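You operate a simulated robot arm through the tools that you are given. There is no shell and no other tool. Be economical: measure what you need, move in short steps, check, and stop when the job is done.

You run a simulated two-armed robot. Do the job below in one go: nothing can be reset, and whatever is moved stays where it is left.

## Task
Plug the three plugs from the lead rack into the ports of their colours, switch on and select red.
Fine: switch the controller on only when all three are in; channel knob at red; the green plug stays.

Only the result counts: the job must be done as asked and must still hold three seconds after the hand-in. Knocking over, shifting, dropping, spilling or breaking anything else fails it.

## Robot
Two 7-joint arms with two-finger parallel grippers on one trunk, on a base that drives. Base frame: it is fixed to the floor where the robot stands at the start and does not move with it; the origin is under the middle of the robot, x ahead of it, y to its left, z up; the surface under the hand at the start is at about z = 0.985. Units: m, degrees, N and s.
The left shoulder is at the start at [0.07, 0.134, 1.301], the right one opposite. With the tool pointing down near the work surface each hand reaches from about 0.1 to 0.64 m from the robot's upright axis, wherever it stands, measured 20 degrees to its own side. Places, roughly: channel knob [0.5, 0, 1]; hole of the blue port [0.6, -0.2, 1]; hole of the red port [0.6, 0, 1]; hole of the yellow port [0.6, -0.1, 1]; range knob [0.5, -0.1, 1]; red slide switch [0.4, -0.3, 1]; zero knob [0.5, -0.2, 1]. Payload 1.57 kg a hand.
The tool frame of a hand sits at the grasp point between the pads (the TCP): z along the fingers, y along the line on which they close. The tips reach 0.03 m beyond it. The gripper opens to 0.08 m. The fingers are 0.017 m wide and 0.012 m thick; the gripper's body (0.04 by 0.082 m) begins 0.08 m behind the TCP.
Orientation is told as [roll, pitch, yaw] about the base's x, y, z axes, in that order, counted from this pose: with the fingers straight down and closing along the base's y, the tool's x points along the base's -x, its y along +y and its z along -z.

## Interface
- The arms move only by the tool play_rows. It takes "left_commands", "right_commands" or both (then of equal length, played together; a hand with none holds still); each is text: rows parted by semicolons, each of 7 numbers parted by spaces: the opening, from 0 (shut) to 1 (fully open), then the shift along the tool's x, y, z in m, then the turn, a rotation vector about the tool's x, y, z in degrees. In form: hand x y z rx ry rz; .... A call has 1 to 20 rows; each row shifts and turns the commanded pose from where the row before left it, along the tool's axes as they then stand. Rows are played at 5 a second. More than 0.05 m and 8.6 degrees between two rows, or a gripper value outside its range, and nothing of the call is played. Where a pose cannot be reached the arm comes as near as it can. A force on the tool above 40 N (or 10 N above the force at the start of the call, whichever is more), or a blocked arm, ends the call early, and 0.2 s more pass. The fingers move at their own pace (about 0.153 m/s each) and stop on an object; they squeeze with about 39 N. The grip force told is the motor's: it shows also when the fingers shut on nothing. Time passes only in rows, and 0.2 s behind the last, so rows that do not move let the fingers close. The reply holds the time, the measured pose of the TCP, the force on the tool along the base axes, the opening and the grip force, in the units named above and with some noise, with the torque about the TCP (base axes, N m) and any sound that the robot's microphone picked up, and new pictures: "pictures" is both (left out), scene, wrist or none (wrist: the cameras of the hands that moved).
- Cameras (640 x 400 px; columns grow to the right, rows downward): "scene" is now at [0.1319, 0.0034, 1.5216]; the picture's right is [0.06, -1.00, 0.00], its down [-0.65, -0.04, -0.76] and it looks along [0.76, 0.04, -0.65] (base axes); focal length 250 px, centre (320, 200). "left" rides on the left gripper at [0.072, 0.007, -0.122] in its tool frame; the picture's right is [-0.09, 1.00, 0.00], its down [-0.84, -0.08, -0.54] and it looks along [-0.54, -0.05, 0.84] (tool axes); focal length 238 px, centre (320, 200). "right" rides on the right gripper at [0.072, -0.007, -0.122] in its tool frame; the picture's right is [0.09, 1.00, 0.00], its down [-0.84, 0.08, -0.54] and it looks along [-0.54, 0.05, 0.84] (tool axes); focal length 238 px, centre (320, 200). There is no depth. A picture from a camera that has moved, and an enlarged one, comes with that camera's place and axes in the base frame and with its lens.
- lift_body(by): slides the trunk up (or, below 0, down) by that many m; the arms and the scene camera ride with it, the base frame stays. It gives what a move gives, with no picture.
- base_move(legs): drives the robot by 1 to 6 legs, each [ahead, left, turn to the left] in m, m and degrees, along the robot's own axes; the way and the turn of a leg run together, so that a leg with both is an arc; at most 1.5 m and 180 degrees a leg. The arms and the cameras ride along, it lands a little off, and it stops where it bumps. It gives what a move gives, and a new picture of the scene camera.
- pan_tilt(pan, tilt): turns the head with the scene camera to pan (to the left, within 86 degrees either way) and tilt (down, from -29 to 69), counted from straight ahead of the robot. It gives what a move gives, and a new picture of the scene camera.
- zoom(camera, box): a new picture of the part [left, top, right, bottom] of that camera's present view, enlarged. It takes no simulated time.
- job_done(): hands the job in; it is judged then, once.

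Work in short steps. Places have to be worked out from the pictures, the camera data and where the tool is seen: move nearer, look again, correct. Check each grasp and each placing, and mend what went wrong. You have 120 turns and 260 pictures in all, those below and enlarged ones among them. Open the grippers and draw the arms clear of the work before you hand the job in, unless the task says otherwise; then end with one line.

The tools are called by a JSON object that holds its "api" and its "payload". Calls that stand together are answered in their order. play_rows: Moves the arms, as the interface text tells. Its arguments: {"type":"object","properties":{"left_commands":{"type":"string"},"right_commands":{"type":"string"},"pictures":{"type":"string","enum":["both","scene","wrist","none"]}},"required":[]} The other tools are called the same way: lift_body (by) slides the trunk up or down; base_move (legs) drives the base; pan_tilt (pan, tilt) turns the head that bears the scene camera; zoom (camera, box) takes an enlarged picture of a part of a camera's view; job_done () hands the job in.

At the start:

```text
clock: 0.0
left_tool_pos: [0.4739, 0.1454, 1.274]
left_ee_rot: [0.1, -0.1, 0.0]
left_wrist_force: [0.3, 0.1, -0.3]
left_ft_torque: [-0.02, -0.01, 0.02]
left_opening: 0.0802
left_finger_force: 0.1
right_tool_pos: [0.4822, -0.1917, 1.3568]
right_ee_rot: [0.1, 0.0, 0.0]
right_wrist_force: [-0.2, 0.3, 0.3]
right_ft_torque: [0.0, 0.01, 0.01]
right_opening: 0.0799
right_finger_force: 0.2
trunk travel left (down, up): [-0.875, 0.065]
robot x, y, heading: [-0.0032, -0.0005, 0.1]
head pan, tilt: [3.3, 40.8]
```

scene: 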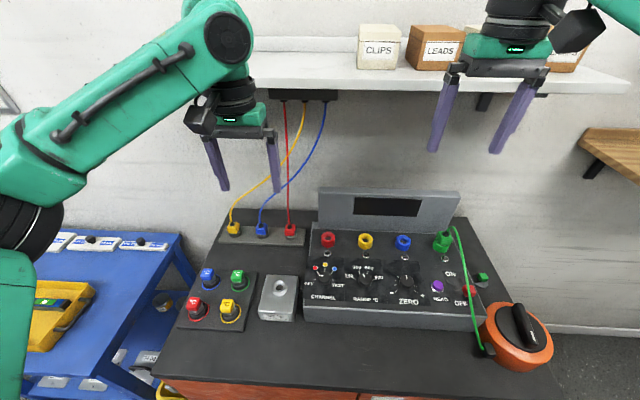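
right: 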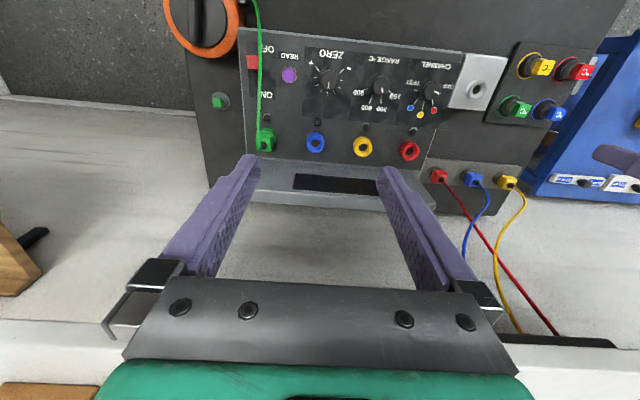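
left: 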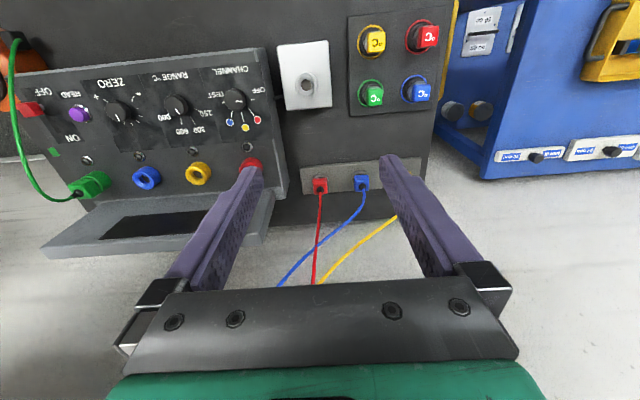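

The lead rack holds yellow, blue and red plugs left of the controller. I zoom in on the rack and panel to get a better measure.

{"api": "zoom", "payload": {"camera": "scene", "box": [210, 180, 350, 268]}}

{"api": "zoom", "payload": {"camera": "scene", "box": [300, 220, 500, 345]}}

{"api": "zoom", "payload": {"camera": "left", "box": [200, 20, 440, 170]}}

```text
4.55 times, centred on (280, 224) of scene
camera zoom: at [0.1319, 0.0034, 1.5216], right [0.06, -1.0, 0.0], down [-0.65, -0.04, -0.76], along [0.76, 0.04, -0.65], focal length 1138 px, centre (502, 91)
```

zoom: 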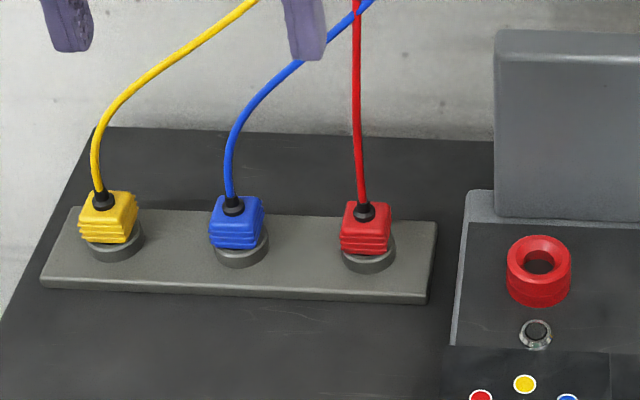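

```text
3.20 times, centred on (400, 282) of scene
camera zoom: at [0.1319, 0.0034, 1.5216], right [0.06, -1.0, 0.0], down [-0.65, -0.04, -0.76], along [0.76, 0.04, -0.65], focal length 801 px, centre (64, -64)
```

zoom: 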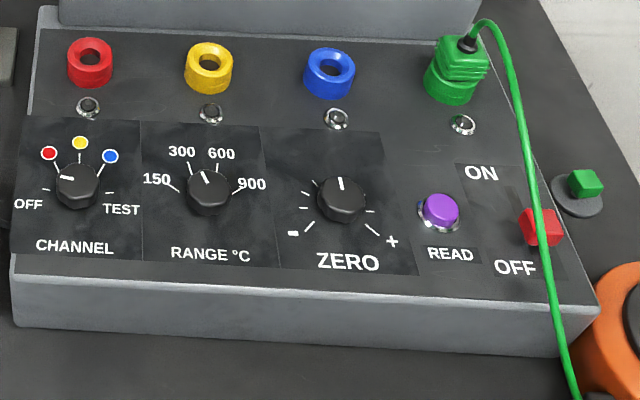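

```text
2.67 times, centred on (320, 95) of left
camera zoom: at [0.4005, 0.1515, 1.3951], right [0.09, 1.0, 0.0], down [0.84, -0.08, 0.54], along [0.54, -0.05, -0.84], focal length 636 px, centre (320, 480)
```

zoom: 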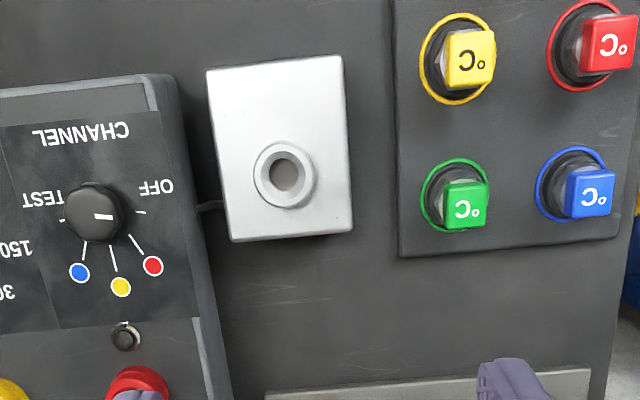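

Triangulated roughly, the red plug is at (0.64, 0.125, 0.96), blue at y≈0.207 and yellow at y≈0.293. The ports are near x 0.58, z 1.0. I tilt the left hand so its fingers point 30° forward, which keeps it clear of the leads and extends reach, then lower it for a closer look.

{"api": "play_rows", "payload": {"left_commands": "1 0 0 0 0 -7.5 0;1 0 0 0 0 -7.5 0;1 0 0 0 0 -7.5 0;1 0 0 0 0 -7.5 0;1 0.01475 -0.005 0.0405 0 0 0;1 0.01475 -0.005 0.0405 0 0 0;1 0.01475 -0.005 0.0405 0 0 0;1 0.01475 -0.005 0.0405 0 0 0;1 0 0 0 0 0 0"}}

```text
clock: 2.0
left_tool_pos: [0.5035, 0.1241, 1.1033]
left_ee_rot: [0.0, -29.9, 0.1]
left_wrist_force: [-1.0, -1.4, -0.2]
left_ft_torque: [0.04, 0.01, 0.01]
left_opening: 0.0799
left_finger_force: 0.0
right_tool_pos: [0.4821, -0.1919, 1.3578]
right_ee_rot: [0.1, 0.0, 0.1]
right_wrist_force: [0.2, -1.4, -0.2]
right_ft_torque: [0.02, 0.02, 0.03]
right_opening: 0.0802
right_finger_force: 0.0
trunk travel left (down, up): [-0.875, 0.065]
robot x, y, heading: [0.0025, -0.0005, -0.1]
head pan, tilt: [3.3, 40.8]
camera scene: at [0.1321, 0.0033, 1.5215], right [0.06, -1.0, 0.0], down [-0.65, -0.04, -0.76], along [0.76, 0.04, -0.65], focal length 250 px, centre (320, 200)
camera left: at [0.3792, 0.1301, 1.1727], right [0.08, 1.0, 0.05], down [0.45, -0.08, 0.89], along [0.89, -0.05, -0.46], focal length 238 px, centre (320, 200)
```

scene: 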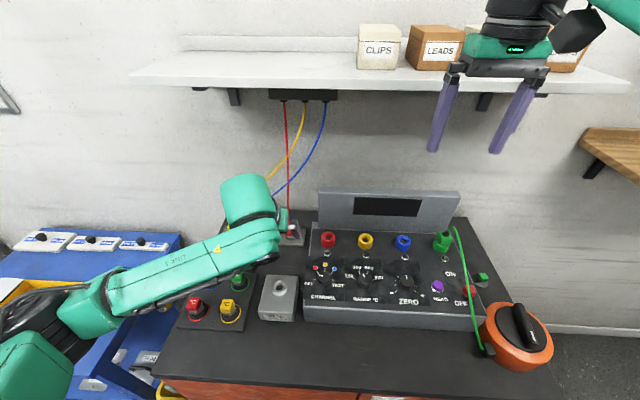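
left: 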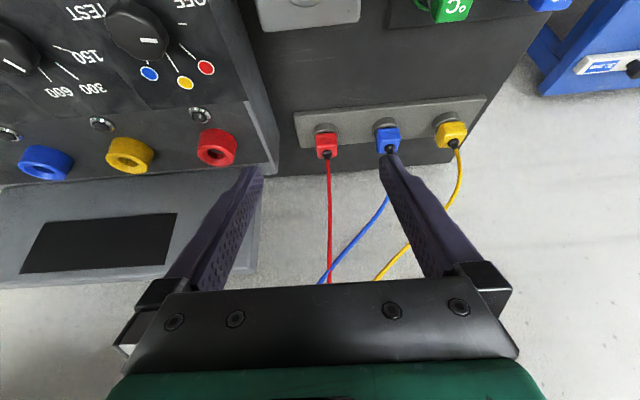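

The wrist view is upside down but clear. I zoom in on the rack and on the ports to get precise rays.

{"api": "zoom", "payload": {"camera": "left", "box": [270, 80, 510, 230]}}

{"api": "zoom", "payload": {"camera": "left", "box": [0, 50, 280, 225]}}

```text
2.67 times, centred on (390, 155) of left
camera zoom: at [0.3792, 0.1301, 1.1727], right [0.08, 1.0, 0.05], down [0.45, -0.08, 0.89], along [0.89, -0.05, -0.46], focal length 636 px, centre (133, 320)
```

zoom: 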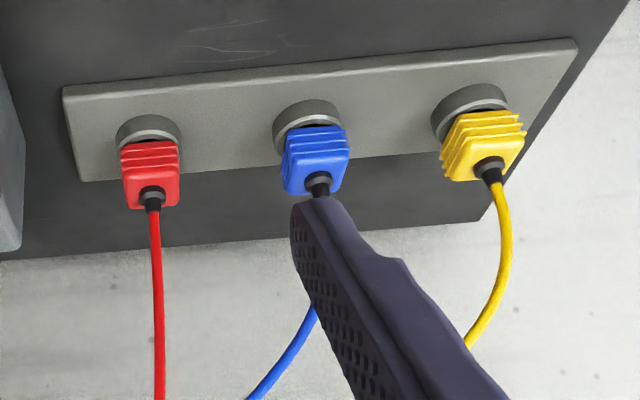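

```text
2.29 times, centred on (140, 138) of left
camera zoom: at [0.3792, 0.1301, 1.1727], right [0.08, 1.0, 0.05], down [0.45, -0.08, 0.89], along [0.89, -0.05, -0.46], focal length 545 px, centre (731, 343)
```

zoom: 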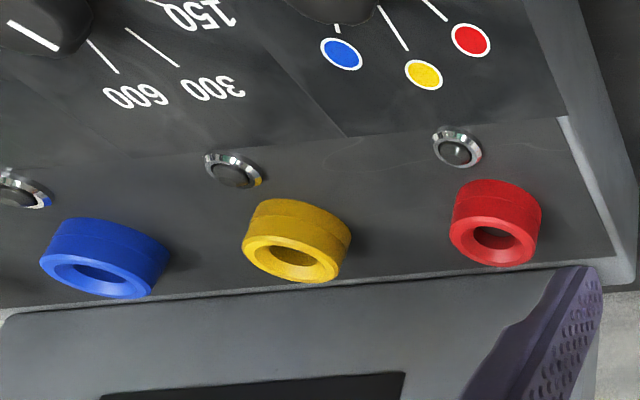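

Combining views I put the red plug body at about (0.654, 0.128, 0.94) and the red port rim at about (0.585, 0.004, 0.997). I move to a point just above and in front of the red plug, with the fingers partly open.

{"api": "play_rows", "payload": {"left_commands": "0.8 -0.01235 0.001 0.0369 0 0 0;0.8 -0.01235 0.001 0.0369 0 0 0;0.8 -0.01235 0.001 0.0369 0 0 0;0.8 -0.01235 0.001 0.0369 0 0 0;0.8 0 0 0 0 0 0", "pictures": "wrist"}}

{"api": "zoom", "payload": {"camera": "left", "box": [220, 60, 460, 210]}}

```text
clock: 3.2
left_tool_pos: [0.6209, 0.1285, 1.0008]
left_ee_rot: [-0.1, -30.0, 0.0]
left_wrist_force: [-0.3, -0.5, 0.0]
left_ft_torque: [-0.02, -0.02, -0.01]
left_opening: 0.0639
left_finger_force: 0.1
right_tool_pos: [0.4812, -0.1907, 1.3576]
right_ee_rot: [0.1, 0.0, 0.1]
right_wrist_force: [-0.6, 0.5, -0.6]
right_ft_torque: [0.0, 0.02, 0.01]
right_opening: 0.0798
right_finger_force: 0.0
trunk travel left (down, up): [-0.875, 0.065]
robot x, y, heading: [-0.0002, -0.0009, 0.0]
head pan, tilt: [3.3, 40.8]
camera left: at [0.4958, 0.1354, 1.0698], right [0.08, 1.0, 0.05], down [0.45, -0.08, 0.89], along [0.89, -0.05, -0.46], focal length 238 px, centre (320, 200)
```

left: 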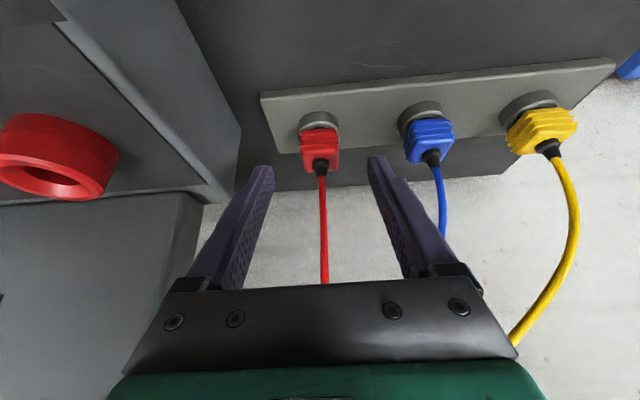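

```text
2.67 times, centred on (340, 135) of left
camera zoom: at [0.4958, 0.1354, 1.0698], right [0.08, 1.0, 0.05], down [0.45, -0.08, 0.89], along [0.89, -0.05, -0.46], focal length 636 px, centre (267, 373)
```

zoom: 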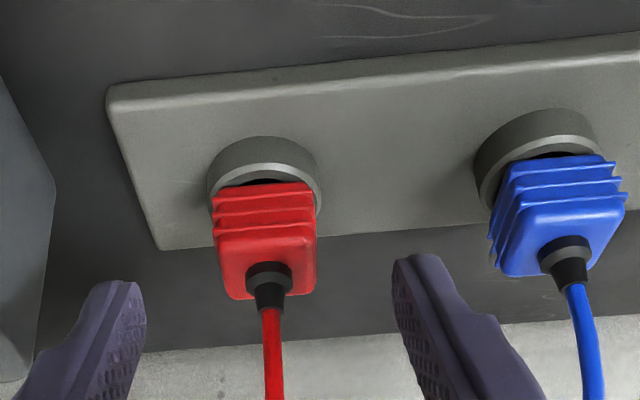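

The red plug body spans z≈0.936–0.952, with its centre at (0.655, 0.1285). I advance so the fingertips straddle the body just above the collar, then close.

{"api": "play_rows", "payload": {"left_commands": "0.7 -0.001 0 0.0201 0 0 0;0.7 -0.001 0 0.0201 0 0 0;0.7 0 0 0 0 0 0", "pictures": "wrist"}}

{"api": "zoom", "payload": {"camera": "left", "box": [220, 80, 460, 230]}}

```text
clock: 4.0
left_tool_pos: [0.6409, 0.1301, 0.9681]
left_ee_rot: [-0.1, -30.0, 0.0]
left_wrist_force: [-0.4, -0.7, 0.4]
left_ft_torque: [0.02, 0.02, 0.01]
left_opening: 0.0562
left_finger_force: 0.1
right_tool_pos: [0.4811, -0.1905, 1.3584]
right_ee_rot: [0.0, 0.1, 0.1]
right_wrist_force: [-0.9, 0.0, -0.8]
right_ft_torque: [0.02, -0.03, -0.02]
right_opening: 0.0798
right_finger_force: 0.0
trunk travel left (down, up): [-0.875, 0.065]
robot x, y, heading: [0.0017, -0.0001, -0.2]
head pan, tilt: [3.3, 40.8]
camera left: at [0.5166, 0.1362, 1.0361], right [0.08, 1.0, 0.04], down [0.45, -0.08, 0.89], along [0.89, -0.05, -0.46], focal length 238 px, centre (320, 200)
```

left: 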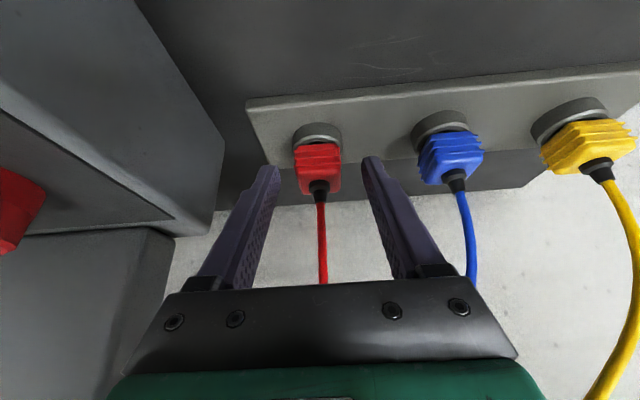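

```text
2.67 times, centred on (340, 155) of left
camera zoom: at [0.5166, 0.1362, 1.0361], right [0.08, 1.0, 0.04], down [0.45, -0.08, 0.89], along [0.89, -0.05, -0.46], focal length 636 px, centre (267, 320)
```

zoom: 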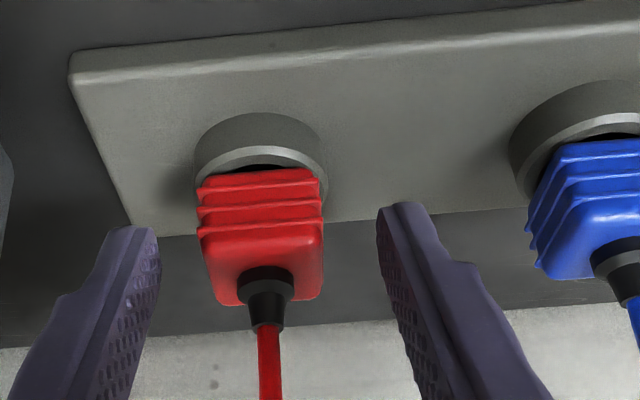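

The tips sit at z≈0.938, beside the plug body and above the collar. I shift 1.5 mm right to centre, then close.

{"api": "play_rows", "payload": {"left_commands": "0.7 0 -0.0015 0 0 0 0;0 0 0 0 0 0 0;0 0 0 0 0 0 0;0 0 0 0 0 0 0", "pictures": "wrist"}}

```text
clock: 5.0
left_tool_pos: [0.6418, 0.1277, 0.9662]
left_ee_rot: [0.0, -29.9, 0.1]
left_wrist_force: [0.1, -0.1, -0.7]
left_ft_torque: [0.04, 0.0, -0.03]
left_opening: 0.0286
left_finger_force: 38.7
right_tool_pos: [0.4817, -0.1902, 1.3575]
right_ee_rot: [0.0, -0.1, 0.0]
right_wrist_force: [-0.5, -0.9, 0.5]
right_ft_torque: [0.01, 0.02, -0.01]
right_opening: 0.08
right_finger_force: 0.0
trunk travel left (down, up): [-0.875, 0.065]
robot x, y, heading: [0.0034, 0.0042, 0.3]
head pan, tilt: [3.3, 40.8]
camera left: at [0.517, 0.1344, 1.0359], right [0.08, 1.0, 0.05], down [0.45, -0.08, 0.89], along [0.89, -0.05, -0.46], focal length 238 px, centre (320, 200)
```

left: 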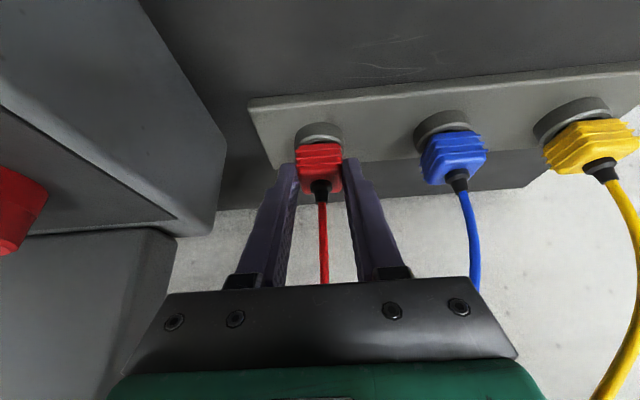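

The grip holds (opening 0.0286). I pull the plug straight up 8 cm.

{"api": "play_rows", "payload": {"left_commands": "0 -0.01 0 -0.01732 0 0 0;0 -0.01 0 -0.01732 0 0 0;0 -0.01 0 -0.01732 0 0 0;0 -0.01 0 -0.01732 0 0 0;0 0 0 0 0 0 0"}}

{"api": "zoom", "payload": {"camera": "left", "box": [220, 80, 460, 230]}}

```text
clock: 6.2
left_tool_pos: [0.6412, 0.1287, 1.0473]
left_ee_rot: [-0.1, -30.0, 0.1]
left_wrist_force: [-0.6, 0.0, 0.0]
left_ft_torque: [0.04, -0.02, 0.02]
left_opening: 0.0288
left_finger_force: 38.5
right_tool_pos: [0.4816, -0.1908, 1.3579]
right_ee_rot: [0.0, 0.0, -0.1]
right_wrist_force: [-0.1, 0.4, 0.8]
right_ft_torque: [-0.04, 0.03, 0.04]
right_opening: 0.0798
right_finger_force: 0.1
trunk travel left (down, up): [-0.875, 0.065]
robot x, y, heading: [-0.0006, -0.0008, -0.1]
head pan, tilt: [3.3, 40.8]
camera scene: at [0.132, 0.0034, 1.5215], right [0.06, -1.0, 0.0], down [-0.65, -0.04, -0.76], along [0.76, 0.04, -0.65], focal length 250 px, centre (320, 200)
camera left: at [0.5169, 0.1346, 1.1168], right [0.08, 1.0, 0.05], down [0.45, -0.08, 0.89], along [0.89, -0.05, -0.46], focal length 238 px, centre (320, 200)
```

scene: 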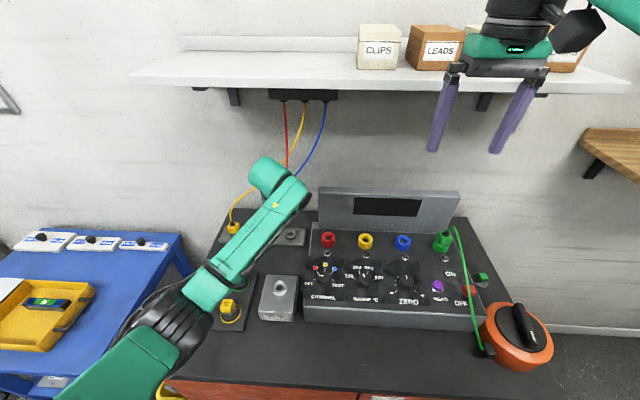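
left: 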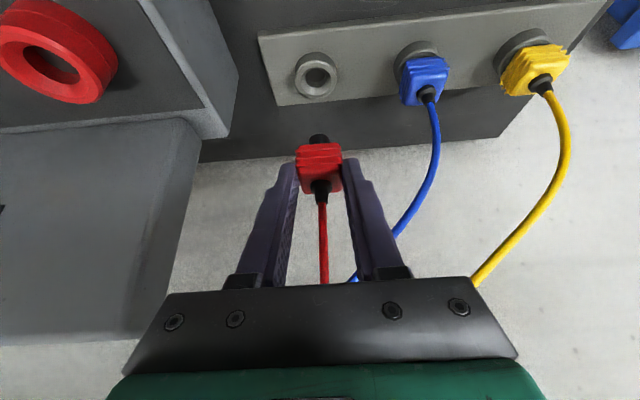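

```text
2.67 times, centred on (340, 155) of left
camera zoom: at [0.5169, 0.1346, 1.1168], right [0.08, 1.0, 0.05], down [0.45, -0.08, 0.89], along [0.89, -0.05, -0.46], focal length 636 px, centre (267, 320)
```

zoom: 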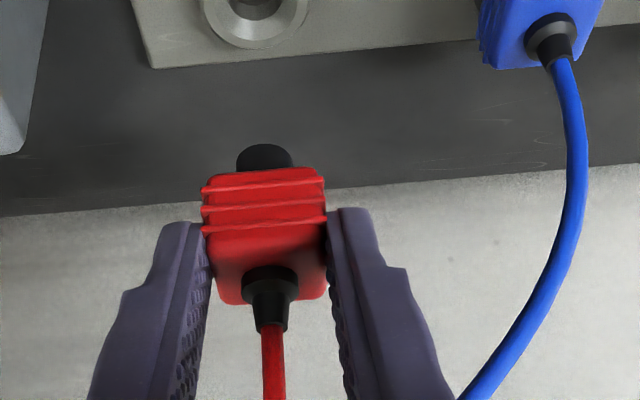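

The red plug is out, held upright with its short black peg showing. I back off and up, then move across to hover over the red port and compare the hole's image position with the rack hole's.

{"api": "play_rows", "payload": {"left_commands": "0 0.0089 0 -0.0313 0 0 0;0 0.0089 0 -0.0313 0 0 0;0 0.0089 0 -0.0313 0 0 0;0 0 -0.031 0 0 0 0;0 0 -0.031 0 0 0 0;0 0 -0.031 0 0 0 0;0 0 -0.031 0 0 0 0;0 0 0 0 0 0 0"}}

{"api": "zoom", "payload": {"camera": "left", "box": [220, 40, 460, 190]}}

```text
clock: 8.0
left_tool_pos: [0.5728, 0.0052, 1.113]
left_ee_rot: [0.0, -29.9, 0.1]
left_wrist_force: [0.2, -0.1, -1.1]
left_ft_torque: [0.0, 0.02, 0.02]
left_opening: 0.0286
left_finger_force: 38.7
right_tool_pos: [0.4819, -0.1906, 1.3567]
right_ee_rot: [0.0, 0.1, 0.0]
right_wrist_force: [0.1, -0.9, 0.6]
right_ft_torque: [0.01, 0.0, 0.0]
right_opening: 0.0801
right_finger_force: 0.1
trunk travel left (down, up): [-0.875, 0.065]
robot x, y, heading: [-0.0023, 0.0012, -0.1]
head pan, tilt: [3.3, 40.8]
camera scene: at [0.1322, 0.0036, 1.5215], right [0.06, -1.0, 0.0], down [-0.65, -0.04, -0.76], along [0.76, 0.04, -0.65], focal length 250 px, centre (320, 200)
camera left: at [0.4472, 0.0109, 1.1836], right [0.08, 1.0, 0.05], down [0.45, -0.08, 0.89], along [0.89, -0.05, -0.46], focal length 238 px, centre (320, 200)
```

scene: 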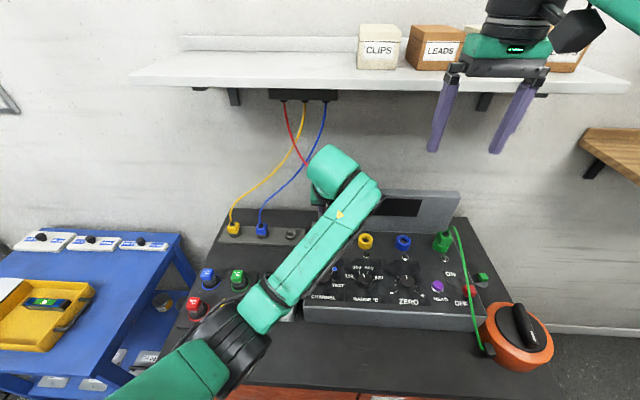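
left: 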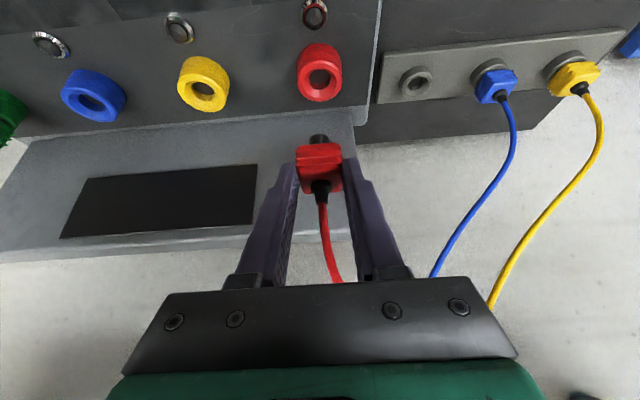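

```text
2.67 times, centred on (340, 115) of left
camera zoom: at [0.4472, 0.0109, 1.1836], right [0.08, 1.0, 0.05], down [0.45, -0.08, 0.89], along [0.89, -0.05, -0.46], focal length 636 px, centre (267, 427)
```

zoom: 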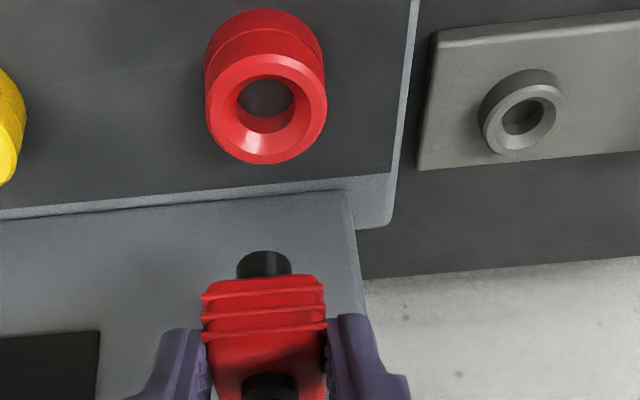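

The red port's rim ellipse tells whether the panel is sloped, so I zoom tightly on the port and on the rack hole to compare.

{"api": "zoom", "payload": {"camera": "left", "box": [280, 30, 360, 80]}}

{"api": "zoom", "payload": {"camera": "left", "box": [380, 55, 460, 105]}}

```text
8.00 times, centred on (320, 55) of left
camera zoom: at [0.4472, 0.0109, 1.1836], right [0.08, 1.0, 0.05], down [0.45, -0.08, 0.89], along [0.89, -0.05, -0.46], focal length 1907 px, centre (320, 1360)
```

zoom: 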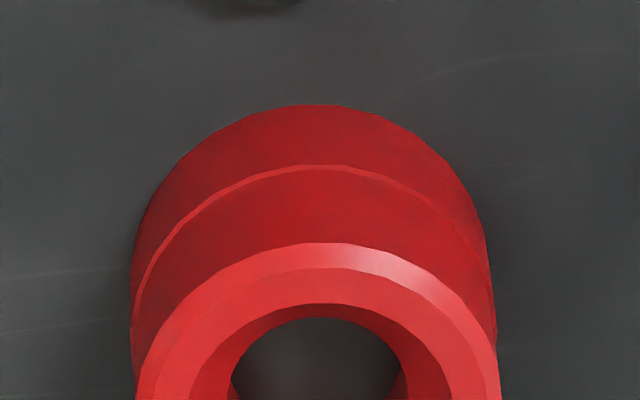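

```text
8.00 times, centred on (420, 80) of left
camera zoom: at [0.4472, 0.0109, 1.1836], right [0.08, 1.0, 0.05], down [0.45, -0.08, 0.89], along [0.89, -0.05, -0.46], focal length 1907 px, centre (-480, 1160)
```

zoom: 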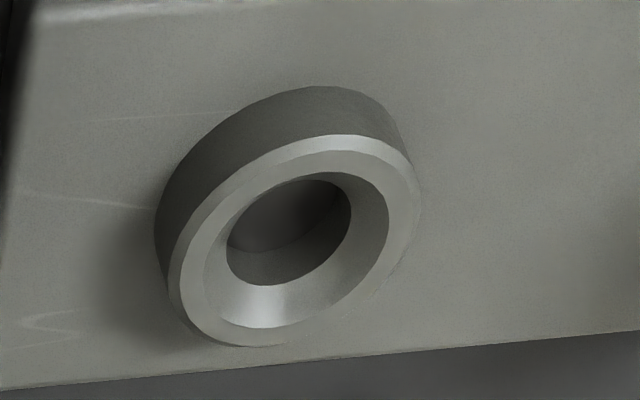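

I need the whole ring, so I zoom a slightly larger box.

{"api": "zoom", "payload": {"camera": "left", "box": [272, 40, 368, 100]}}

{"api": "zoom", "payload": {"camera": "left", "box": [0, 0, 400, 250]}}

```text
6.67 times, centred on (320, 70) of left
camera zoom: at [0.4472, 0.0109, 1.1836], right [0.08, 1.0, 0.05], down [0.45, -0.08, 0.89], along [0.89, -0.05, -0.46], focal length 1589 px, centre (320, 1067)
```

zoom: 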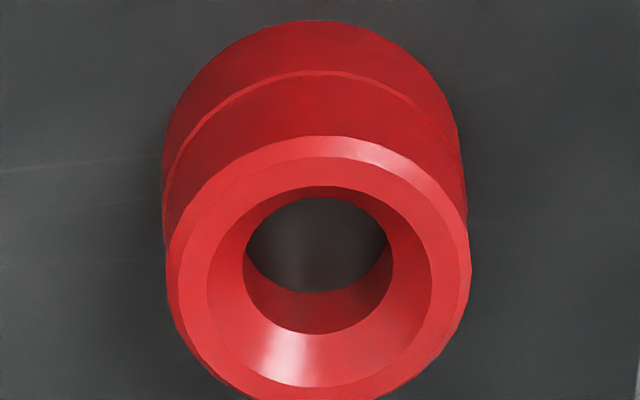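

```text
1.60 times, centred on (200, 125) of left
camera zoom: at [0.4472, 0.0109, 1.1836], right [0.08, 1.0, 0.05], down [0.45, -0.08, 0.89], along [0.89, -0.05, -0.46], focal length 381 px, centre (512, 320)
```

zoom: 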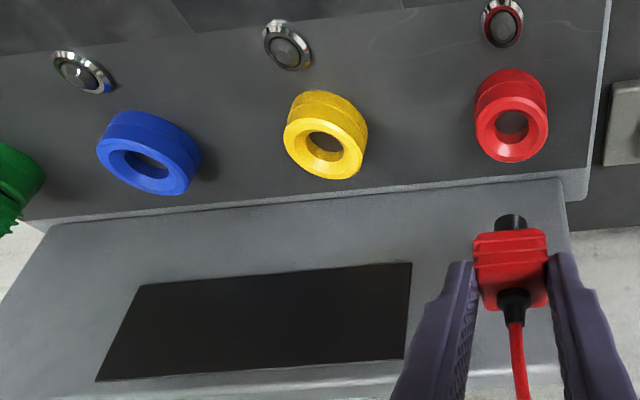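

Comparing ellipses and heights, the panel is flat like the rack. In the rack, the rim sat at TCP + (0.0145, 0.001, −0.0445). I set the hand to the same relative pose I had above the rack hole, where the rim should show at pixel (316, 76).

{"api": "play_rows", "payload": {"left_commands": "0 -0.0023 0.0028 -0.0137 0 0 0;0 0 0 0 0 0 0", "pictures": "none"}}

{"api": "zoom", "payload": {"camera": "left", "box": [220, 30, 460, 180]}}

```text
clock: 8.6
left_tool_pos: [0.5648, 0.0068, 1.1272]
left_ee_rot: [0.1, -30.0, 0.1]
left_wrist_force: [-0.1, 0.0, -0.3]
left_ft_torque: [-0.01, -0.03, -0.03]
left_opening: 0.0289
left_finger_force: 38.2
right_tool_pos: [0.4816, -0.1916, 1.357]
right_ee_rot: [0.1, 0.0, 0.0]
right_wrist_force: [-0.9, 0.7, 0.2]
right_ft_torque: [0.0, 0.03, 0.01]
right_opening: 0.0801
right_finger_force: 0.1
trunk travel left (down, up): [-0.875, 0.065]
robot x, y, heading: [-0.0019, 0.0001, -0.1]
head pan, tilt: [3.3, 40.8]
```

```text
2.67 times, centred on (340, 105) of left
camera zoom: at [0.4425, 0.0137, 1.1968], right [0.08, 1.0, 0.05], down [0.45, -0.08, 0.89], along [0.89, -0.05, -0.46], focal length 636 px, centre (267, 453)
```

zoom: 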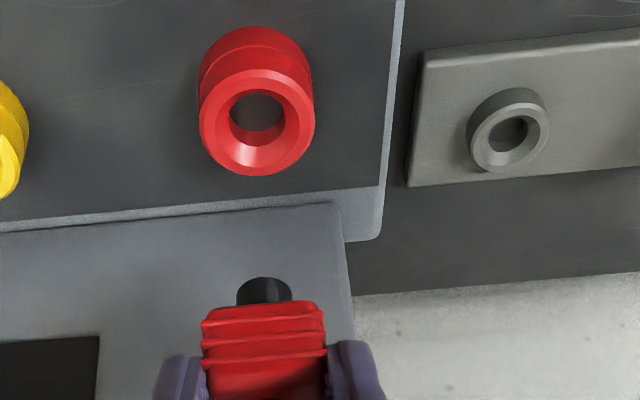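

The rim shows at (316.7, 75.4), matching the reference. I descend 4.5 cm straight down and look.

{"api": "play_rows", "payload": {"left_commands": "0 0.0075 0 0.01299 0 0 0;0 0.0075 0 0.01299 0 0 0;0 0.0075 0 0.01299 0 0 0;0 0 0 0 0 0 0", "pictures": "none"}}

{"api": "zoom", "payload": {"camera": "left", "box": [240, 60, 400, 160]}}

```text
clock: 9.6
left_tool_pos: [0.5671, 0.0056, 1.0825]
left_ee_rot: [0.0, -30.0, 0.1]
left_wrist_force: [0.3, -0.2, -0.7]
left_ft_torque: [0.01, 0.01, 0.04]
left_opening: 0.0286
left_finger_force: 39.0
right_tool_pos: [0.4823, -0.19, 1.3562]
right_ee_rot: [0.0, 0.0, -0.1]
right_wrist_force: [0.4, -0.3, 0.6]
right_ft_torque: [0.01, -0.01, -0.02]
right_opening: 0.0801
right_finger_force: 0.1
trunk travel left (down, up): [-0.875, 0.065]
robot x, y, heading: [-0.0002, 0.0015, -0.2]
head pan, tilt: [3.3, 40.8]
```

```text
4.00 times, centred on (320, 110) of left
camera zoom: at [0.4422, 0.0125, 1.1521], right [0.08, 1.0, 0.05], down [0.45, -0.08, 0.89], along [0.89, -0.05, -0.46], focal length 953 px, centre (320, 560)
```

zoom: 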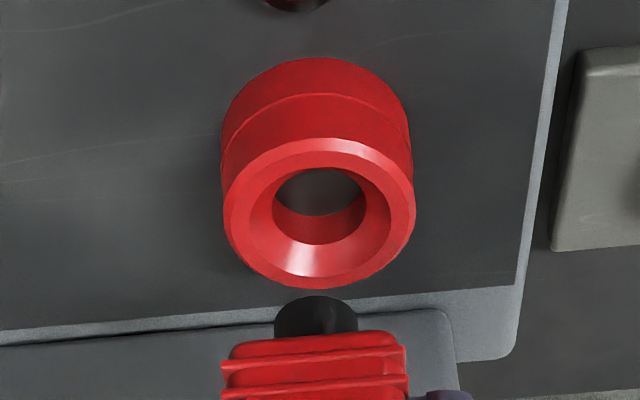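

The peg lines up with the ring in y and is just above the rim. I go down 2 cm more.

{"api": "play_rows", "payload": {"left_commands": "0 0.005 0 0.00866 0 0 0;0 0.005 0 0.00866 0 0 0;0 0 0 0 0 0 0", "pictures": "none"}}

{"api": "zoom", "payload": {"camera": "left", "box": [240, 80, 400, 180]}}

```text
clock: 10.4
left_tool_pos: [0.5664, 0.0069, 1.0628]
left_ee_rot: [0.0, -30.0, 0.1]
left_wrist_force: [0.0, -0.3, -1.1]
left_ft_torque: [0.01, 0.0, 0.03]
left_opening: 0.0287
left_finger_force: 38.8
right_tool_pos: [0.4813, -0.1915, 1.3586]
right_ee_rot: [0.1, 0.0, 0.0]
right_wrist_force: [0.2, 0.7, -0.4]
right_ft_torque: [0.02, 0.02, 0.02]
right_opening: 0.08
right_finger_force: 0.0
trunk travel left (down, up): [-0.875, 0.065]
robot x, y, heading: [-0.0012, -0.0022, 0.4]
head pan, tilt: [3.3, 40.8]
```

```text
4.00 times, centred on (320, 130) of left
camera zoom: at [0.4423, 0.0127, 1.1317], right [0.08, 1.0, 0.05], down [0.45, -0.08, 0.89], along [0.89, -0.05, -0.46], focal length 953 px, centre (320, 480)
```

zoom: 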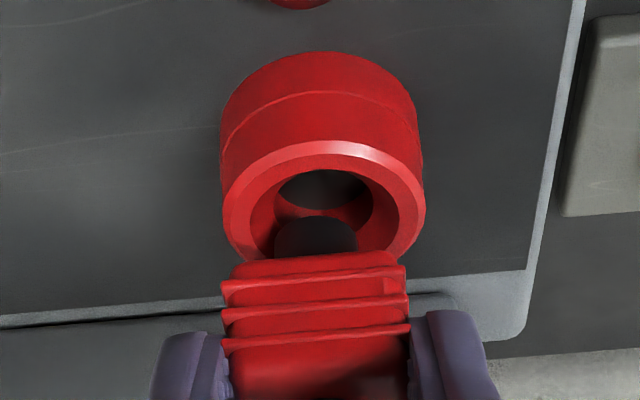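

The peg sits about 1 mm to the −y side of the hole centre. I shift +1 mm and go on down in small steps.

{"api": "play_rows", "payload": {"left_commands": "0 0.0025 0.001 0.00433 0 0 0;0 0.0025 0 0.00433 0 0 0;0 0 0 0 0 0 0", "pictures": "none"}}

{"api": "zoom", "payload": {"camera": "left", "box": [240, 90, 400, 190]}}

```text
clock: 11.2
left_tool_pos: [0.5633, 0.0078, 1.0522]
left_ee_rot: [0.0, -29.7, 0.1]
left_wrist_force: [-6.4, -0.1, -2.8]
left_ft_torque: [0.02, 0.37, 0.04]
left_opening: 0.0289
left_finger_force: 38.5
right_tool_pos: [0.4784, -0.1903, 1.3589]
right_ee_rot: [0.0, -0.2, 0.0]
right_wrist_force: [0.0, 0.4, 0.2]
right_ft_torque: [0.03, -0.03, 0.01]
right_opening: 0.0802
right_finger_force: 0.1
trunk travel left (down, up): [-0.875, 0.065]
robot x, y, heading: [-0.004, 0.0009, -0.2]
head pan, tilt: [3.3, 40.8]
```

```text
4.00 times, centred on (320, 140) of left
camera zoom: at [0.4394, 0.0141, 1.1215], right [0.08, 1.0, 0.05], down [0.46, -0.08, 0.89], along [0.89, -0.05, -0.46], focal length 953 px, centre (320, 440)
```

zoom: 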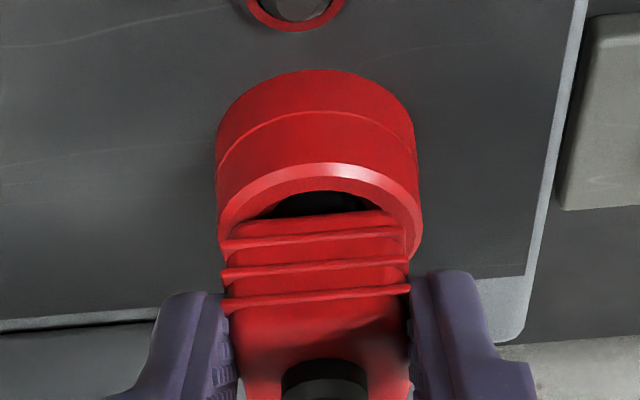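

There is a −6 N push along x: the funnel guides the peg toward the robot. I shift −3 mm in x and continue down.

{"api": "play_rows", "payload": {"left_commands": "0 0.0026 0 -0.0015 0 0 0;0 0.002 0 0.00346 0 0 0;0 0 0 0 0 0 0", "pictures": "none"}}

{"api": "zoom", "payload": {"camera": "left", "box": [240, 90, 400, 190]}}

```text
clock: 12.0
left_tool_pos: [0.5625, 0.0087, 1.0495]
left_ee_rot: [-0.1, -30.2, 0.1]
left_wrist_force: [-1.5, 1.4, 3.8]
left_ft_torque: [0.02, -0.05, 0.03]
left_opening: 0.0286
left_finger_force: 38.9
right_tool_pos: [0.4795, -0.1907, 1.3574]
right_ee_rot: [0.0, -0.1, -0.1]
right_wrist_force: [-0.6, -0.4, -0.2]
right_ft_torque: [-0.01, 0.02, 0.02]
right_opening: 0.08
right_finger_force: 0.0
trunk travel left (down, up): [-0.875, 0.065]
robot x, y, heading: [-0.0016, 0.0008, -0.2]
head pan, tilt: [3.3, 40.8]
```

```text
4.00 times, centred on (320, 140) of left
camera zoom: at [0.4384, 0.014, 1.119], right [0.08, 1.0, 0.05], down [0.45, -0.08, 0.89], along [0.89, -0.05, -0.46], focal length 953 px, centre (320, 440)
```

zoom: 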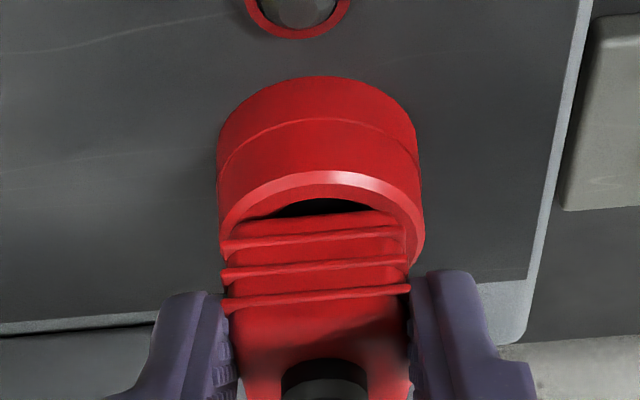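

Forces are small now. I keep pressing down in 3 mm steps to find the seat.

{"api": "play_rows", "payload": {"left_commands": "0 0.0015 0 0.0026 0 0 0;0 0.0015 0 0.0026 0 0 0;0 0.0015 0 0.0026 0 0 0;0 0 0 0 0 0 0", "pictures": "none"}}

{"api": "zoom", "payload": {"camera": "left", "box": [240, 90, 400, 190]}}

```text
clock: 13.0
left_tool_pos: [0.5597, 0.0075, 1.0451]
left_ee_rot: [-0.1, -30.6, 0.1]
left_wrist_force: [2.5, 2.4, 31.6]
left_ft_torque: [0.13, -0.72, 0.02]
left_opening: 0.029
left_finger_force: 38.8
right_tool_pos: [0.4745, -0.1909, 1.3597]
right_ee_rot: [0.0, -0.3, -0.1]
right_wrist_force: [-0.1, 0.0, 0.1]
right_ft_torque: [0.01, -0.04, -0.01]
right_opening: 0.0799
right_finger_force: 0.1
trunk travel left (down, up): [-0.875, 0.065]
robot x, y, heading: [0.0, -0.0014, -0.3]
head pan, tilt: [3.3, 40.8]
```

```text
4.00 times, centred on (320, 140) of left
camera zoom: at [0.4354, 0.0141, 1.1129], right [0.08, 1.0, 0.05], down [0.44, -0.08, 0.89], along [0.89, -0.05, -0.45], focal length 953 px, centre (320, 440)
```

zoom: 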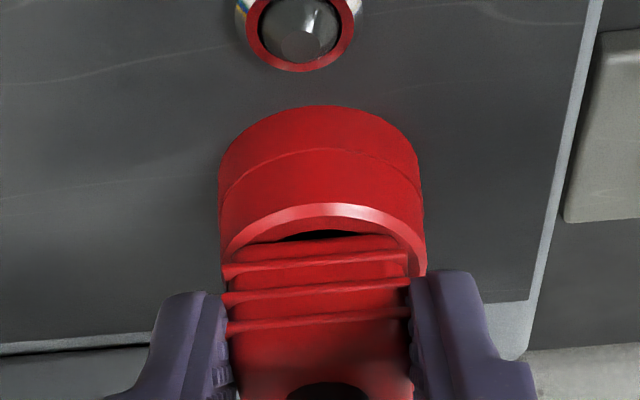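

A force of 32 N at z=1.045, near the predicted seat of 1.047, so it is probably seated. I push a touch more to see whether it yields or clicks.

{"api": "play_rows", "payload": {"left_commands": "0 0.001 0 0.00173 0 0 0;0 0 0 0 0 0 0", "pictures": "scene"}}

{"api": "zoom", "payload": {"camera": "scene", "box": [300, 200, 500, 325]}}

```text
clock: 13.6
left_tool_pos: [0.5607, 0.0076, 1.0424]
left_ee_rot: [-0.1, -30.6, 0.1]
left_wrist_force: [0.4, 2.3, 31.7]
left_ft_torque: [0.1, -0.52, 0.02]
left_opening: 0.0287
left_finger_force: 38.4
right_tool_pos: [0.4752, -0.1897, 1.3597]
right_ee_rot: [0.0, -0.3, -0.1]
right_wrist_force: [-0.4, 0.7, 0.6]
right_ft_torque: [-0.03, -0.03, -0.03]
right_opening: 0.0802
right_finger_force: 0.1
trunk travel left (down, up): [-0.875, 0.065]
robot x, y, heading: [-0.0001, 0.0011, 0.1]
head pan, tilt: [3.3, 40.8]
camera scene: at [0.1249, 0.0039, 1.5223], right [0.06, -1.0, 0.0], down [-0.65, -0.04, -0.76], along [0.76, 0.04, -0.65], focal length 250 px, centre (320, 200)
```

scene: 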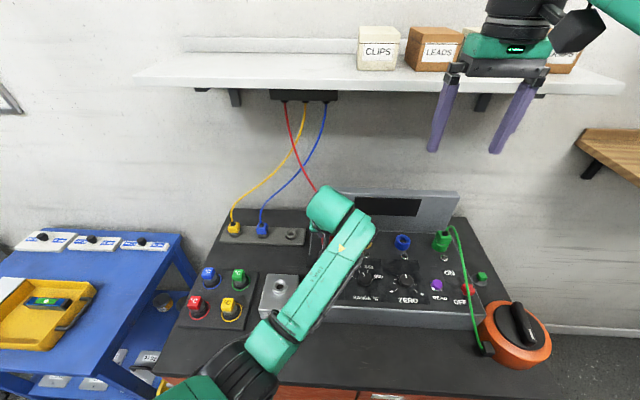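

```text
3.20 times, centred on (400, 262) of scene
camera zoom: at [0.1249, 0.0039, 1.5223], right [0.06, -1.0, 0.0], down [-0.65, -0.04, -0.76], along [0.76, 0.04, -0.65], focal length 801 px, centre (64, 0)
```

zoom: 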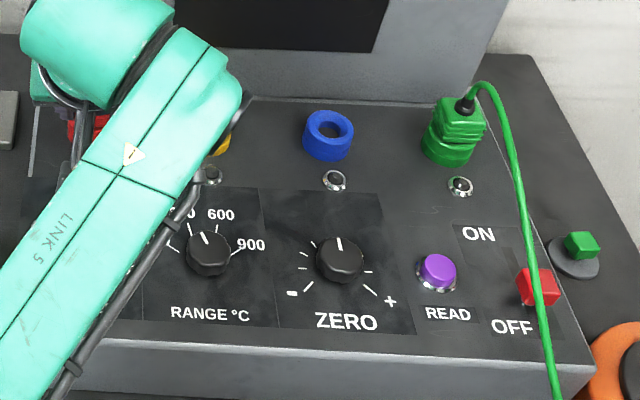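

z dropped another 2.7 mm at a steady 32 N, so the plug is either sliding in against friction or slipping in the grip. I look at the wrist view.

{"api": "zoom", "payload": {"camera": "left", "box": [240, 90, 400, 190]}}

```text
4.00 times, centred on (320, 140) of left
camera zoom: at [0.435, 0.014, 1.1111], right [0.08, 1.0, 0.05], down [0.44, -0.08, 0.89], along [0.89, -0.05, -0.45], focal length 953 px, centre (320, 440)
```

zoom: 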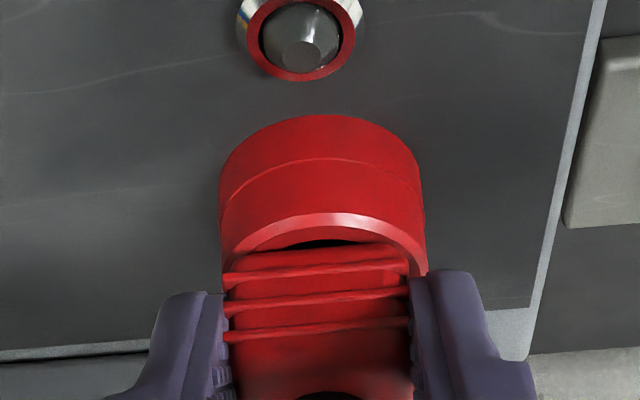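

Relative to the rim the plug has not moved; only the fingers slid. Its offset matches the rack seating, so it is probably in. I open, retreat up and back, and compare it with the green plug.

{"api": "play_rows", "payload": {"left_commands": "0.35 -0.001 0 -0.0017 0 0 0;0.7 0 0 0 0 0 0;0.7 0 0 -0.03 0 0 0;0.7 0 0 -0.03 0 0 0;0.7 0 0 -0.03 0 0 0;0.7 0 0.05 0 0 0 0;0.7 0 0.05 0 0 0 0;0.7 0 0 0 0 0 0"}}

{"api": "zoom", "payload": {"camera": "scene", "box": [310, 210, 470, 310]}}

{"api": "zoom", "payload": {"camera": "left", "box": [0, 0, 320, 200]}}

```text
clock: 15.4
left_tool_pos: [0.5201, 0.114, 1.1148]
left_ee_rot: [1.3, -29.9, -0.2]
left_wrist_force: [0.1, 0.0, 0.8]
left_ft_torque: [-0.01, 0.03, -0.01]
left_opening: 0.0561
left_finger_force: 0.1
right_tool_pos: [0.4819, -0.1916, 1.3569]
right_ee_rot: [0.0, 0.0, 0.0]
right_wrist_force: [-0.4, 0.3, -0.5]
right_ft_torque: [-0.04, 0.0, 0.01]
right_opening: 0.0799
right_finger_force: 0.1
trunk travel left (down, up): [-0.875, 0.065]
robot x, y, heading: [0.0015, 0.0044, 0.0]
head pan, tilt: [3.3, 40.8]
camera scene: at [0.1325, 0.0025, 1.5215], right [0.06, -1.0, 0.0], down [-0.65, -0.04, -0.76], along [0.76, 0.04, -0.65], focal length 250 px, centre (320, 200)
camera left: at [0.3953, 0.1186, 1.1844], right [0.07, 1.0, 0.07], down [0.46, -0.09, 0.89], along [0.89, -0.03, -0.46], focal length 238 px, centre (320, 200)
```

scene: 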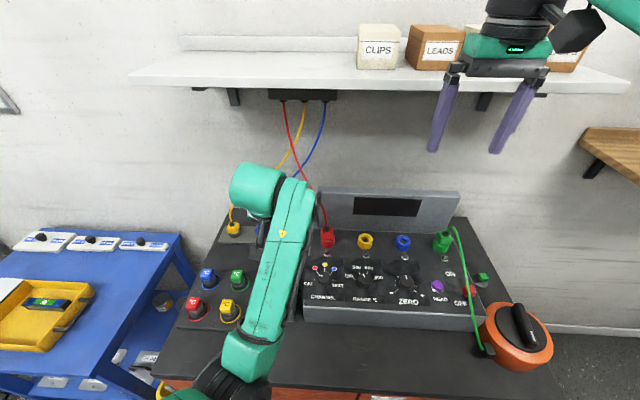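
left: 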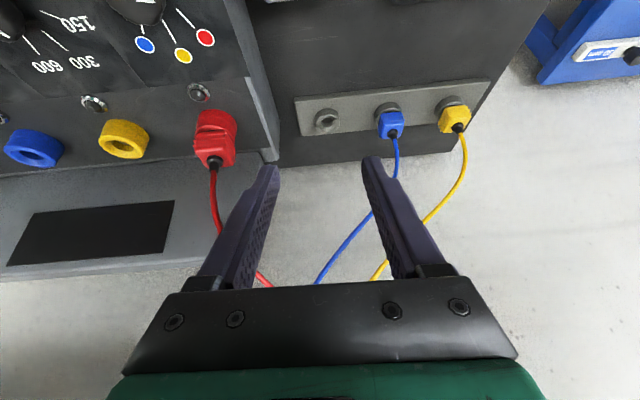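

```text
4.00 times, centred on (390, 260) of scene
camera zoom: at [0.1325, 0.0025, 1.5215], right [0.06, -1.0, 0.0], down [-0.65, -0.04, -0.76], along [0.76, 0.04, -0.65], focal length 1002 px, centre (40, -40)
```

zoom: 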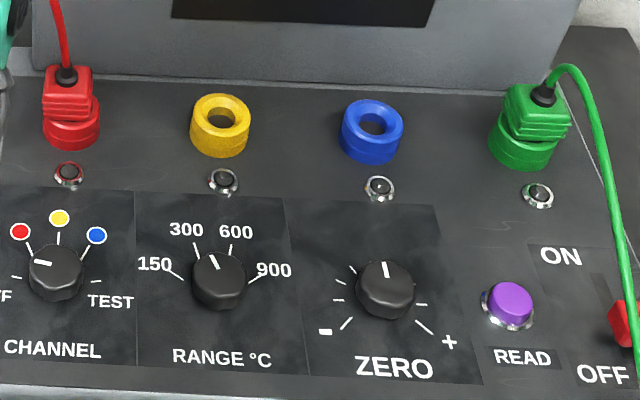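

```text
2.00 times, centred on (160, 100) of left
camera zoom: at [0.3953, 0.1186, 1.1844], right [0.07, 1.0, 0.07], down [0.46, -0.09, 0.89], along [0.89, -0.03, -0.46], focal length 477 px, centre (640, 400)
```

zoom: 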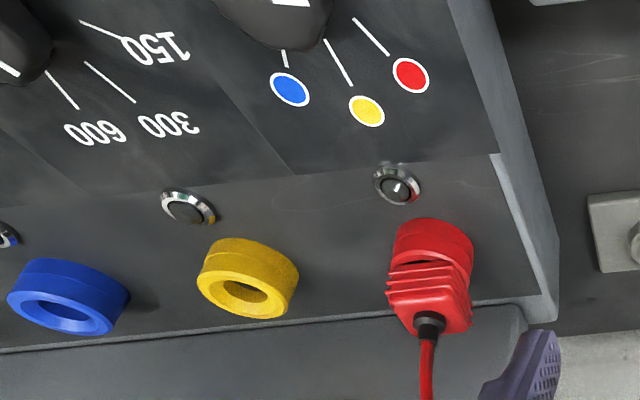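

The red plug sits like the green one. Next is the blue plug, estimated at (0.654, 0.214). I move to hover in front of it and check the hand's slight roll.

{"api": "play_rows", "payload": {"left_commands": "0.7 -0.01535 0.0249 0.0334 0 0 0;0.7 -0.01535 0.0249 0.0334 0 0 0;0.7 -0.01535 0.0249 0.0334 0 0 0;0.7 -0.01535 0.0249 0.0334 0 0 0;0.7 0 0 0 0 0 0", "pictures": "wrist"}}

{"api": "zoom", "payload": {"camera": "left", "box": [220, 60, 460, 210]}}

```text
clock: 16.6
left_tool_pos: [0.6386, 0.2053, 1.0322]
left_ee_rot: [0.0, -30.1, 0.1]
left_wrist_force: [-0.4, -0.4, 0.3]
left_ft_torque: [-0.04, 0.0, 0.01]
left_opening: 0.0558
left_finger_force: 0.0
right_tool_pos: [0.4814, -0.1909, 1.3577]
right_ee_rot: [0.0, 0.0, -0.1]
right_wrist_force: [0.5, -0.8, -0.2]
right_ft_torque: [-0.05, 0.0, 0.02]
right_opening: 0.0797
right_finger_force: 0.0
trunk travel left (down, up): [-0.875, 0.065]
robot x, y, heading: [0.0005, -0.0023, -0.1]
head pan, tilt: [3.3, 40.8]
camera left: at [0.515, 0.2127, 1.1014], right [0.08, 1.0, 0.05], down [0.45, -0.08, 0.89], along [0.89, -0.05, -0.46], focal length 238 px, centre (320, 200)
```

left: 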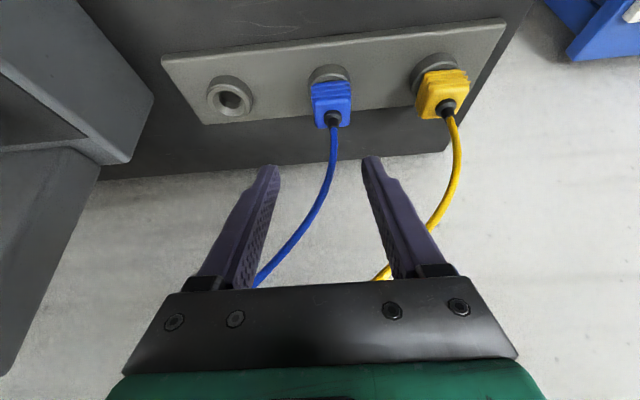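

```text
2.67 times, centred on (340, 135) of left
camera zoom: at [0.515, 0.2127, 1.1014], right [0.08, 1.0, 0.05], down [0.45, -0.08, 0.89], along [0.89, -0.05, -0.46], focal length 636 px, centre (267, 373)
```

zoom: 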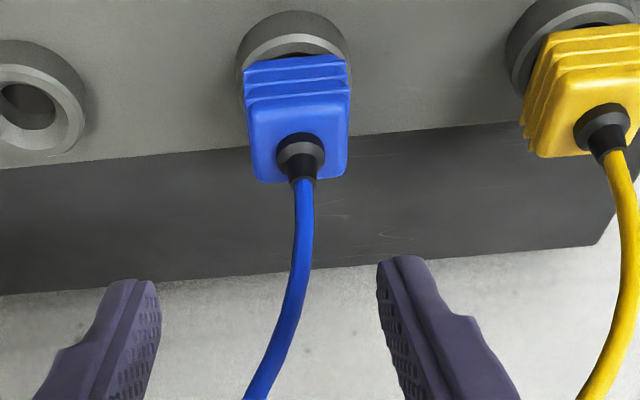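

The blue plug's centre is at about (0.655, 0.218). I lower the open fingers around it.

{"api": "play_rows", "payload": {"left_commands": "0.7 0 0.0127 0 0 0 0;0.7 0.0101 0 0.0192 0 0 0;0.7 0.0101 0 0.0192 0 0 0;0.7 0.0101 0 0.0192 0 0 0;0.7 0 0 0 0 0 0", "pictures": "none"}}

{"api": "zoom", "payload": {"camera": "left", "box": [220, 80, 460, 230]}}

```text
clock: 17.8
left_tool_pos: [0.6412, 0.2198, 0.9684]
left_ee_rot: [0.0, -30.0, 0.1]
left_wrist_force: [0.3, 0.5, 0.2]
left_ft_torque: [0.01, -0.01, 0.03]
left_opening: 0.0563
left_finger_force: 0.2
right_tool_pos: [0.4818, -0.1912, 1.3572]
right_ee_rot: [0.0, 0.1, 0.1]
right_wrist_force: [0.4, -0.3, -0.1]
right_ft_torque: [0.0, 0.04, -0.03]
right_opening: 0.08
right_finger_force: 0.2
trunk travel left (down, up): [-0.875, 0.065]
robot x, y, heading: [-0.0004, 0.0037, 0.1]
head pan, tilt: [3.3, 40.8]
```

```text
2.67 times, centred on (340, 155) of left
camera zoom: at [0.5165, 0.2262, 1.0368], right [0.08, 1.0, 0.05], down [0.45, -0.08, 0.89], along [0.89, -0.05, -0.46], focal length 636 px, centre (267, 320)
```

zoom: 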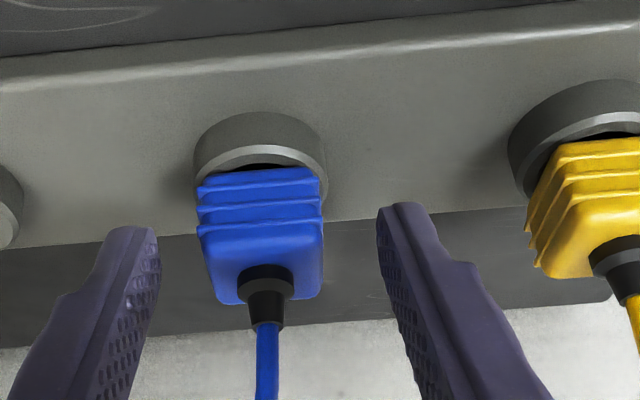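

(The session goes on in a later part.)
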